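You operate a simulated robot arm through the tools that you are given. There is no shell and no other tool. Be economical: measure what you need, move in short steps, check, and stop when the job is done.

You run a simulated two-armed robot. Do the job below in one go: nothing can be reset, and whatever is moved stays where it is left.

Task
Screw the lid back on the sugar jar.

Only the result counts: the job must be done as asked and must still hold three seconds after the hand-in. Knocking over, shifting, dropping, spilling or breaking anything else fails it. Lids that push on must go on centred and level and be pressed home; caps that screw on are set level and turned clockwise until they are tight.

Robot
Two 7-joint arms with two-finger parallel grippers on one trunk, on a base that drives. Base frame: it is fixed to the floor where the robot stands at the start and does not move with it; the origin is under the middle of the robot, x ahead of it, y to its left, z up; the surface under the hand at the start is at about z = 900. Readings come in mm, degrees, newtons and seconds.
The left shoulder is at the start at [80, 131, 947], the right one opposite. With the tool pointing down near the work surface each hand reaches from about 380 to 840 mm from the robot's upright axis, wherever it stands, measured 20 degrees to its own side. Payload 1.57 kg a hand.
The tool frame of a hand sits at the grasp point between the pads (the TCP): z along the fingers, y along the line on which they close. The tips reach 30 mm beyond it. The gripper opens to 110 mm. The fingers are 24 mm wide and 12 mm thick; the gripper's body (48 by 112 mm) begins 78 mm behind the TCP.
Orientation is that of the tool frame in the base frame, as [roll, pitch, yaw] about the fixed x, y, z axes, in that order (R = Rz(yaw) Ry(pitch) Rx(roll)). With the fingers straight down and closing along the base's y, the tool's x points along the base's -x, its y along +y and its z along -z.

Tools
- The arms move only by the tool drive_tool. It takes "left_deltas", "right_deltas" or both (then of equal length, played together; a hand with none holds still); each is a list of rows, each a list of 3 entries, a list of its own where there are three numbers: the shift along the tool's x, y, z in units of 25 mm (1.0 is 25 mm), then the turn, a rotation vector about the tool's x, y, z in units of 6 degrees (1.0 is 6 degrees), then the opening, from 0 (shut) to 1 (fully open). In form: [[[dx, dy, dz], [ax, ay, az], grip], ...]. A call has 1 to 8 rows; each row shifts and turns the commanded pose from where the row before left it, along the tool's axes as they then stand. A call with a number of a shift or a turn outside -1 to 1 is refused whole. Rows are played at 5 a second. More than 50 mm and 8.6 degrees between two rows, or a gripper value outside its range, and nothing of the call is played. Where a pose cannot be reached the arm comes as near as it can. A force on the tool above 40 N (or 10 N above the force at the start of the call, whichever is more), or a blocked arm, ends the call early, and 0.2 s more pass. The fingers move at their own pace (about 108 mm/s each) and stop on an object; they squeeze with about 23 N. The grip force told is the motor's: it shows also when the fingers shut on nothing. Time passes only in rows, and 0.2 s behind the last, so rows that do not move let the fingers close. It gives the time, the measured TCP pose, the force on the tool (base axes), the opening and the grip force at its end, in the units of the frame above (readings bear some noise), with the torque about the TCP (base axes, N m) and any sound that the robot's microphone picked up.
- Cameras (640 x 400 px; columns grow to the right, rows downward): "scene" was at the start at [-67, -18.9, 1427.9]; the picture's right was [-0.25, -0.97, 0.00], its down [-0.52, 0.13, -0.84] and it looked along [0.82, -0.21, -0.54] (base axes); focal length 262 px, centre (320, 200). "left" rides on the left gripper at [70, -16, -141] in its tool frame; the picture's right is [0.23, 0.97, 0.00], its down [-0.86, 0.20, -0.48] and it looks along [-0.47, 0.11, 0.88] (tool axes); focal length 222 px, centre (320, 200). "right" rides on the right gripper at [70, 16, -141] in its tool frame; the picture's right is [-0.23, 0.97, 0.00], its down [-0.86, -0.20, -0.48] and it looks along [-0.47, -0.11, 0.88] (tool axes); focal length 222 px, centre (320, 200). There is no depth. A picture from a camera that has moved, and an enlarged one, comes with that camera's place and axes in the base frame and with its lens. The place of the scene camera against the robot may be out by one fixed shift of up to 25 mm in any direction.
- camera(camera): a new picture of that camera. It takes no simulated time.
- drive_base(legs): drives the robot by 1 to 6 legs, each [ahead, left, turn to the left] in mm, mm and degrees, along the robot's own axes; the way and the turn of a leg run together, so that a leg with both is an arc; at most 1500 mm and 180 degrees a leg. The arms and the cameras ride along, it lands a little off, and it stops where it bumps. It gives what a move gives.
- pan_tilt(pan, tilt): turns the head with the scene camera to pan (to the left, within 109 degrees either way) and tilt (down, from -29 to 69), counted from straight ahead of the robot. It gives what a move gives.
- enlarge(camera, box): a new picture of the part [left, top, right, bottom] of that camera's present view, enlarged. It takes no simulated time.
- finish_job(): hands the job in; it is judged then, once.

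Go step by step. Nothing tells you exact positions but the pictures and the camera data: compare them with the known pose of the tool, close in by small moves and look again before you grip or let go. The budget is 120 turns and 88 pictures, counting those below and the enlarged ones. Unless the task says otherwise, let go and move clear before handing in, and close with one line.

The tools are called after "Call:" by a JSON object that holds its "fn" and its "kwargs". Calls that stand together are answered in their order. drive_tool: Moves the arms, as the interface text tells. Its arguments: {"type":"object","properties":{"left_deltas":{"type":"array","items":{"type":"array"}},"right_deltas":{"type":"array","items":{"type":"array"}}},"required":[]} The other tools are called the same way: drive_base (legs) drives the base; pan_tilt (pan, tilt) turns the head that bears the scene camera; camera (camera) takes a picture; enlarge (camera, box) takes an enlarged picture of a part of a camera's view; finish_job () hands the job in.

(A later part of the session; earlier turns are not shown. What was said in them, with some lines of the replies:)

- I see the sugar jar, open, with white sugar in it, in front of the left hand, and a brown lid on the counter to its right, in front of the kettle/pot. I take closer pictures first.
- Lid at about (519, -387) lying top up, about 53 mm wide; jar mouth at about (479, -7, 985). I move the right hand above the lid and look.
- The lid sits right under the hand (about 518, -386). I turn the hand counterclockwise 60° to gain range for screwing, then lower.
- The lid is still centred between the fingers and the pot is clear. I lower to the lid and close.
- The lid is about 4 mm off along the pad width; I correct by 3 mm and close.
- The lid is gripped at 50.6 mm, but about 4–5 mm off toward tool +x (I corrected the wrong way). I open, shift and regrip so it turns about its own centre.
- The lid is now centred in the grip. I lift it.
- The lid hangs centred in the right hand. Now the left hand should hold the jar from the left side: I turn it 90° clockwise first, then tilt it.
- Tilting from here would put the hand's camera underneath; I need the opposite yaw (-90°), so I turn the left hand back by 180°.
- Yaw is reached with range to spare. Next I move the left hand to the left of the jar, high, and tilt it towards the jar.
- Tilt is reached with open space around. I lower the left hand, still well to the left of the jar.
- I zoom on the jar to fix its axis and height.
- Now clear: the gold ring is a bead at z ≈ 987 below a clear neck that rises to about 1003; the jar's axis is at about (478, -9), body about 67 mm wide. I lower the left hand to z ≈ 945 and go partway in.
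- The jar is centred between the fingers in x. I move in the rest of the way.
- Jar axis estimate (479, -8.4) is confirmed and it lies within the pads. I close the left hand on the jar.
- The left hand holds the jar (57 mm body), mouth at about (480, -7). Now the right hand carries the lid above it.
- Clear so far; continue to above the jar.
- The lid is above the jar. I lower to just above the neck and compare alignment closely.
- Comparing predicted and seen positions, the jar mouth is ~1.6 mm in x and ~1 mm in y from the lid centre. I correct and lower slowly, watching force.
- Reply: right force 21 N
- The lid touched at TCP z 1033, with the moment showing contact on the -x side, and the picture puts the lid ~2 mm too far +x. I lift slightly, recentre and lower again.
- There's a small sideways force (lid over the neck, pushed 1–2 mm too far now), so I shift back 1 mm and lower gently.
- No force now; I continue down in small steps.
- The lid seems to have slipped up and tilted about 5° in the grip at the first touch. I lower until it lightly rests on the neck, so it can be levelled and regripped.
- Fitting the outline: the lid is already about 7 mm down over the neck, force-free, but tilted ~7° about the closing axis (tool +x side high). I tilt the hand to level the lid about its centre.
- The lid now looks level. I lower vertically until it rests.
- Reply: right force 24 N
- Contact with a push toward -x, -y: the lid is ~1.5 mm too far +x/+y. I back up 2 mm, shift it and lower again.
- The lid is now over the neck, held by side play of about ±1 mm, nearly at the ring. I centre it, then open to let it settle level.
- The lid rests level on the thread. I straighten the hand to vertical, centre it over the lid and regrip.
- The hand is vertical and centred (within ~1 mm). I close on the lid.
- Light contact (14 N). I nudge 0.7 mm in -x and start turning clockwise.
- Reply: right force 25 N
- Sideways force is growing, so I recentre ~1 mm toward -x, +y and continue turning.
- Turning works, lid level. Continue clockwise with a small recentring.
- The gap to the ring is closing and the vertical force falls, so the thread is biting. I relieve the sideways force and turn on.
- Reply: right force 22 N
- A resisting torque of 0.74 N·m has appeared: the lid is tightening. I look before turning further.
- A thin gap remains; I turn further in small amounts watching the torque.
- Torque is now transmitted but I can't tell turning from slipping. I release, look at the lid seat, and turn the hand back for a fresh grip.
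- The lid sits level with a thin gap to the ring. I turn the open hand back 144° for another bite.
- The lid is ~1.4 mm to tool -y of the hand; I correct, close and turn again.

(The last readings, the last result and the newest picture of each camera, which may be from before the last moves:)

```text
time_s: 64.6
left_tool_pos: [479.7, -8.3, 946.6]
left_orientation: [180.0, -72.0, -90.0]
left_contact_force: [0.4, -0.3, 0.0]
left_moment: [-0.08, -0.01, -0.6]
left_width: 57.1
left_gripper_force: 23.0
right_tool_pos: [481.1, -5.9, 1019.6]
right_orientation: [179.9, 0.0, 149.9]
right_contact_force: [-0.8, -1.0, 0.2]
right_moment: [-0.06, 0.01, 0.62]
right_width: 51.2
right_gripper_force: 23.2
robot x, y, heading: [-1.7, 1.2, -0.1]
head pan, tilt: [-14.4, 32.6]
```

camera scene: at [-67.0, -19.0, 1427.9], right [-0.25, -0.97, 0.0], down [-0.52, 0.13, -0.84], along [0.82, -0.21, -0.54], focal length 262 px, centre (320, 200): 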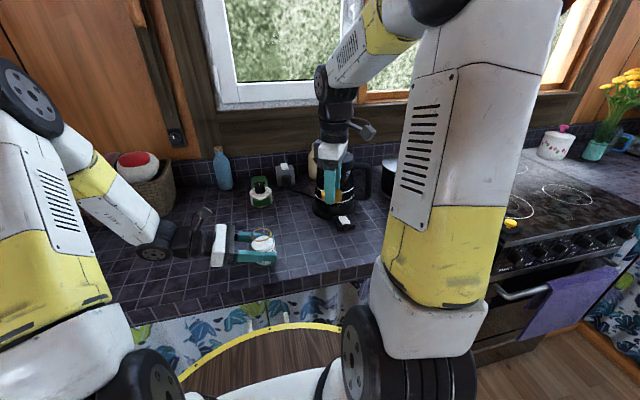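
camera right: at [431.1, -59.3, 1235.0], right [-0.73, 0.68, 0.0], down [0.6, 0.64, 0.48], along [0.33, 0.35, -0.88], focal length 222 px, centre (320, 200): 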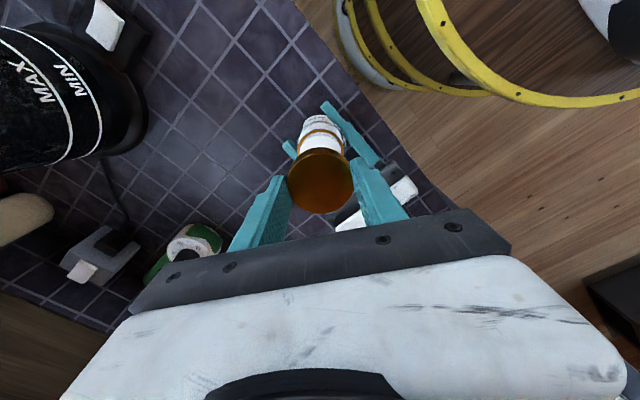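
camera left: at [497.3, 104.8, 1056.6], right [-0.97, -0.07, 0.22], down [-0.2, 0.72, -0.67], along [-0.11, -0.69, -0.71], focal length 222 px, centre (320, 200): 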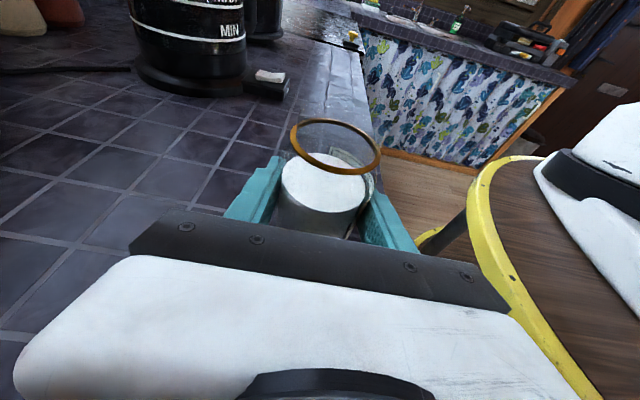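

Torque of about 0.65 N·m at once with no side force: probably tight and slipping in the grip. I compare close-ups before and after a further 12° turn.

Call:
{"fn": "enlarge", "kwargs": {"camera": "left", "box": [305, 105, 360, 180]}}

Call:
{"fn": "drive_tool", "kwargs": {"right_deltas": [[[0, 0, 0], [0, 0, 1], 0], [[0, 0, 0], [0, 0, 1], 0]]}}

Call:
{"fn": "enlarge", "kwargs": {"camera": "left", "box": [305, 105, 360, 180]}}

```text
5.33 times, centred on (332, 142) of left
camera zoom: at [497.3, 105.0, 1056.6], right [-0.97, -0.07, 0.22], down [-0.2, 0.72, -0.67], along [-0.11, -0.69, -0.71], focal length 1185 px, centre (253, 507)
```

zoom: 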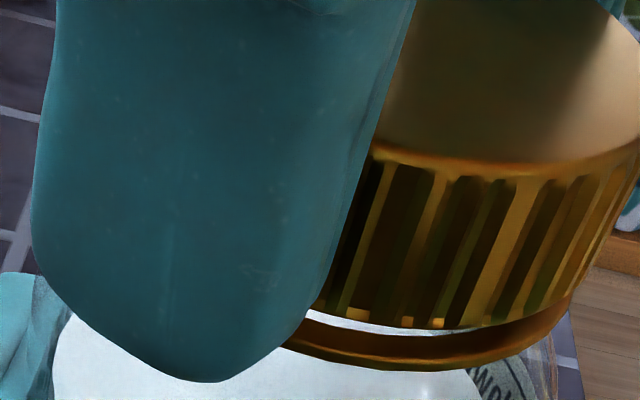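

```text
time_s: 65.2
left_tool_pos: [481.6, -7.3, 947.3]
left_orientation: [-179.9, -71.9, -90.0]
left_contact_force: [1.2, -0.1, 0.8]
left_moment: [-0.1, 0.02, -0.54]
left_width: 56.8
left_gripper_force: 22.9
right_tool_pos: [481.5, -5.8, 1017.3]
right_orientation: [180.0, -0.1, 137.9]
right_contact_force: [-0.6, -1.8, 0.1]
right_moment: [0.01, 0.01, 0.54]
right_width: 50.6
right_gripper_force: 22.9
robot x, y, heading: [2.6, 1.0, 0.0]
head pan, tilt: [-14.4, 32.6]
```

```text
5.33 times, centred on (332, 142) of left
camera zoom: at [497.3, 105.1, 1056.6], right [-0.97, -0.07, 0.22], down [-0.2, 0.72, -0.67], along [-0.11, -0.69, -0.71], focal length 1185 px, centre (253, 507)
```

zoom: 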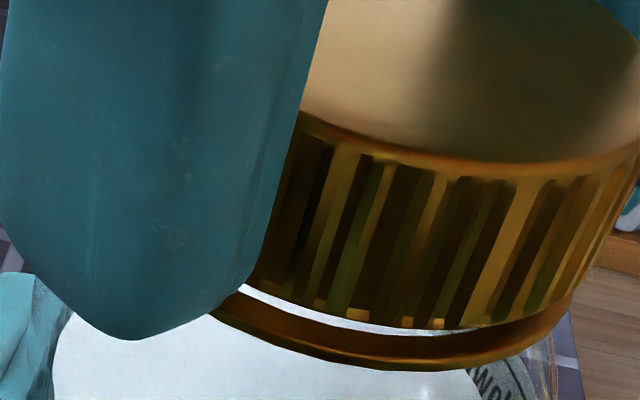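

The flutes haven't moved: the lid stays put while the fingers slip, i.e. tight to about 0.6 N·m. I make one more check with some downward pressure while turning.

Call:
{"fn": "drive_tool", "kwargs": {"right_deltas": [[[0, 0, 0.06], [0, 0, 0], 0], [[0, 0, 0], [0, 0, 1], 0], [[0, 0, 0], [0, 0, 1], 0]]}}

Call:
{"fn": "drive_tool", "kwargs": {"right_deltas": [[[0, 0, 0.02], [0, 0, 1], 0], [[0, 0, 0.02], [0, 0, 1], 0], [[0, 0, 0], [0, 0, 0], 0]]}}

Call:
{"fn": "enlarge", "kwargs": {"camera": "left", "box": [305, 105, 360, 180]}}

```text
time_s: 66.0
left_tool_pos: [480.6, -7.2, 947.3]
left_orientation: [-180.0, -72.0, -90.0]
left_contact_force: [1.4, 2.8, 0.5]
left_moment: [-0.22, 0.12, -0.66]
left_width: 57.0
left_gripper_force: 23.4
right_tool_pos: [480.7, -6.2, 1017.4]
right_orientation: [-179.9, -0.1, 125.9]
right_contact_force: [-1.8, -3.7, 2.4]
right_moment: [-0.06, 0.02, 0.71]
right_width: 50.9
right_gripper_force: 22.7
robot x, y, heading: [-1.3, 1.4, -0.0]
head pan, tilt: [-14.4, 32.6]
```

```text
time_s: 66.8
left_tool_pos: [480.3, -8.0, 946.7]
left_orientation: [-180.0, -72.0, -89.9]
left_contact_force: [2.2, 3.0, 0.3]
left_moment: [-0.03, 0.12, -0.31]
left_width: 56.8
left_gripper_force: 23.2
right_tool_pos: [481.3, -6.9, 1017.8]
right_orientation: [180.0, 0.0, 113.9]
right_contact_force: [-2.6, -3.1, 6.7]
right_moment: [-0.06, 0.05, 0.26]
right_width: 50.6
right_gripper_force: 23.1
robot x, y, heading: [0.2, -0.4, -0.2]
head pan, tilt: [-14.4, 32.6]
```

```text
5.33 times, centred on (332, 142) of left
camera zoom: at [497.3, 105.1, 1056.6], right [-0.97, -0.07, 0.22], down [-0.2, 0.72, -0.67], along [-0.11, -0.69, -0.71], focal length 1185 px, centre (253, 507)
```

zoom: 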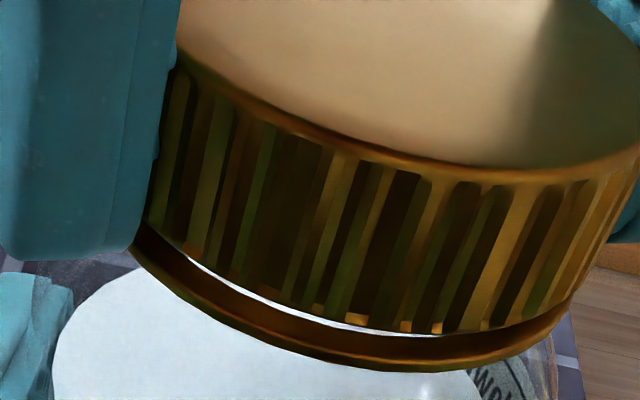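

The lid stays fixed under up to 0.7 N·m and sits level and parallel to the ring: it is tight. I release and lift the right hand clear.

Call:
{"fn": "drive_tool", "kwargs": {"right_deltas": [[[0, 0, 0], [0, 0, 0], 0.5], [[0, 0, 0], [0, 0, 0], 0.65], [[0, 0, 0], [0, 0, 0], 0.65], [[0, 0, -0.5], [0, 0, 0], 0.65], [[0, 0, -1], [0, 0, 0], 0.65], [[0, 0, -1], [0, 0, 0], 0.65], [[0, 0, -1], [0, 0, 0], 0.65], [[0, 0, -1], [0, 0, 0], 0.65]]}}

Call:
{"fn": "enlarge", "kwargs": {"camera": "left", "box": [260, 60, 400, 200]}}

Call:
{"fn": "enlarge", "kwargs": {"camera": "scene", "box": [235, 200, 305, 260]}}

```text
time_s: 68.6
left_tool_pos: [479.9, -8.1, 946.5]
left_orientation: [-180.0, -72.0, -90.1]
left_contact_force: [0.4, -0.9, -0.3]
left_moment: [0.01, -0.01, -0.01]
left_width: 57.1
left_gripper_force: 22.9
right_tool_pos: [481.3, -6.4, 1130.9]
right_orientation: [180.0, -0.1, 114.0]
right_contact_force: [-0.2, 0.1, 0.5]
right_moment: [-0.02, -0.01, 0.0]
right_width: 71.3
right_gripper_force: 0.0
robot x, y, heading: [-1.7, 1.4, 0.3]
head pan, tilt: [-14.4, 32.6]
```

```text
2.86 times, centred on (330, 130) of left
camera zoom: at [497.3, 105.1, 1056.6], right [-0.97, -0.07, 0.22], down [-0.2, 0.72, -0.67], along [-0.11, -0.69, -0.71], focal length 635 px, centre (291, 400)
```

zoom: 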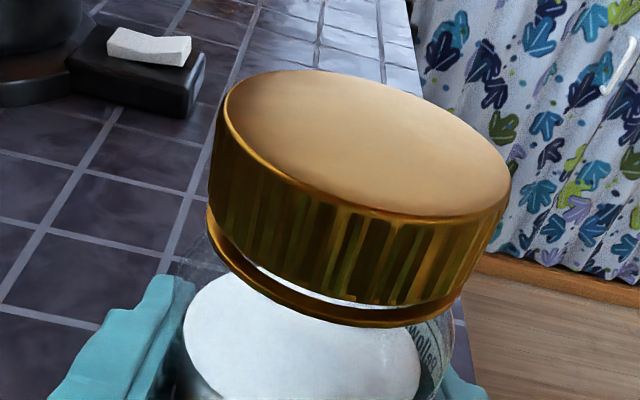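

```text
6.67 times, centred on (270, 230) of scene
camera zoom: at [-67.0, -18.8, 1427.9], right [-0.25, -0.97, 0.0], down [-0.52, 0.13, -0.84], along [0.82, -0.21, -0.54], focal length 1748 px, centre (653, 0)
```

zoom: 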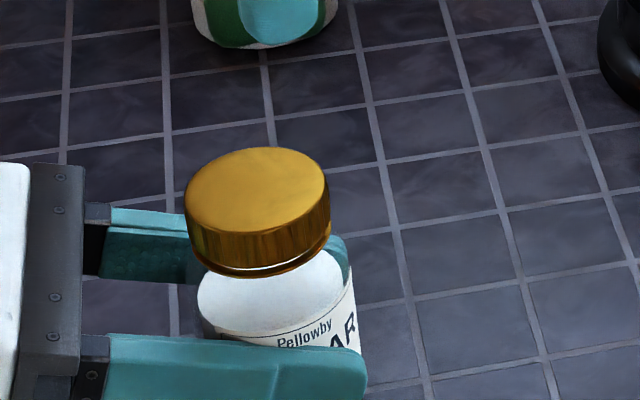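

The lid is on, level. Now I open the left hand and draw it straight back.

Call:
{"fn": "drive_tool", "kwargs": {"left_deltas": [[[0, 0, 0], [0, 0, 0], 0.7], [[0, 0, 0], [0, 0, 0], 1], [[0, 0, 0], [0, 0, 0], 1], [[-0.28, 0, -0.866], [0, 0, 0], 1], [[-0.28, 0, -0.866], [0, 0, 0], 1], [[-0.28, 0, -0.866], [0, 0, 0], 1], [[-0.28, 0, -0.866], [0, 0, 0], 1], [[-0.28, 0, -0.866], [0, 0, 0], 1]]}}

Call:
{"fn": "camera", "kwargs": {"camera": "left"}}

Call:
{"fn": "enlarge", "kwargs": {"camera": "scene", "box": [225, 200, 305, 280]}}

```text
time_s: 70.4
left_tool_pos: [478.6, 103.9, 947.2]
left_orientation: [179.9, -72.0, -90.0]
left_contact_force: [1.0, 0.5, 0.0]
left_moment: [0.0, 0.01, 0.0]
left_width: 110.1
left_gripper_force: 0.1
right_tool_pos: [481.6, -5.7, 1130.6]
right_orientation: [-180.0, 0.1, 113.9]
right_contact_force: [-0.4, 0.3, 0.2]
right_moment: [0.01, -0.03, 0.03]
right_width: 71.5
right_gripper_force: 0.0
robot x, y, heading: [-1.4, -2.0, 0.1]
head pan, tilt: [-14.4, 32.6]
```

```text
21 pictures are left
camera left: at [495.7, 217.4, 1056.6], right [-0.97, -0.07, 0.22], down [-0.2, 0.72, -0.67], along [-0.11, -0.69, -0.71], focal length 222 px, centre (320, 200)
```

left: 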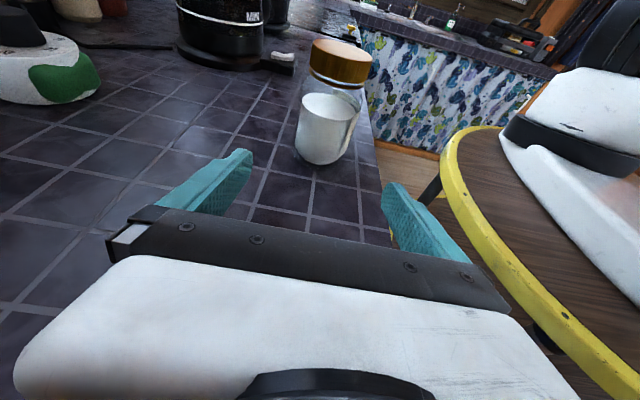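

```text
5.00 times, centred on (265, 240) of scene
camera zoom: at [-67.0, -19.0, 1427.9], right [-0.25, -0.97, 0.0], down [-0.52, 0.13, -0.84], along [0.82, -0.21, -0.54], focal length 1311 px, centre (595, 0)
```

zoom: 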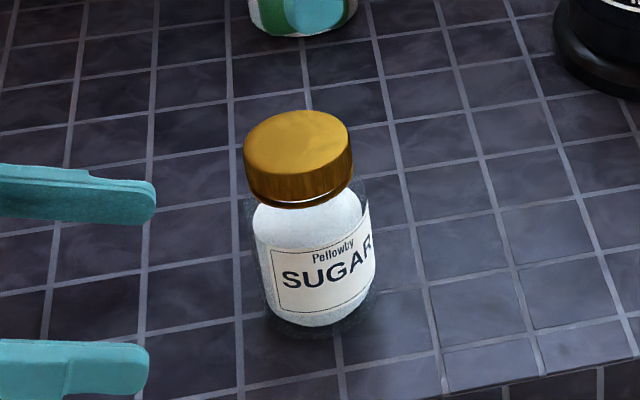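

The jar stands upright with its lid on. One close look from the side to confirm level and seat.

Call:
{"fn": "enlarge", "kwargs": {"camera": "left", "box": [280, 25, 390, 175]}}

```text
2.67 times, centred on (335, 100) of left
camera zoom: at [495.7, 217.4, 1056.6], right [-0.97, -0.07, 0.22], down [-0.2, 0.72, -0.67], along [-0.11, -0.69, -0.71], focal length 592 px, centre (280, 467)
```

zoom: 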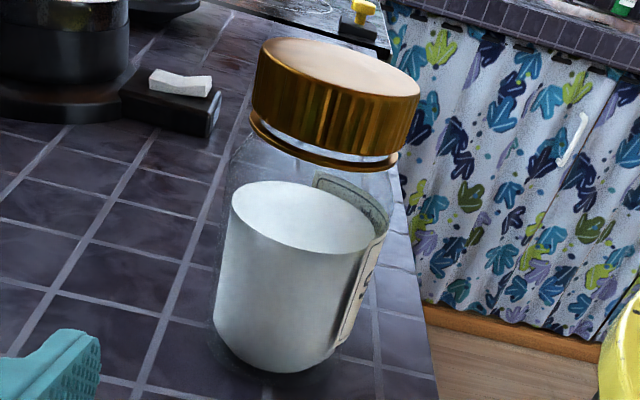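

The lid sits level, with an even gap to the ring, and both hands are clear of the jar. I hand in.

Call:
{"fn": "finish_job", "kwargs": {}}

```text
The job is handed in.
```

The lid is back on the sugar jar and level. I turned it clockwise until it stopped moving and the fingers slipped on it at about 0.6–0.7 N·m. An even gap of about 2 mm remains between the lid and the gold ring; I took the lid to be tight there, but the pictures can't confirm it.
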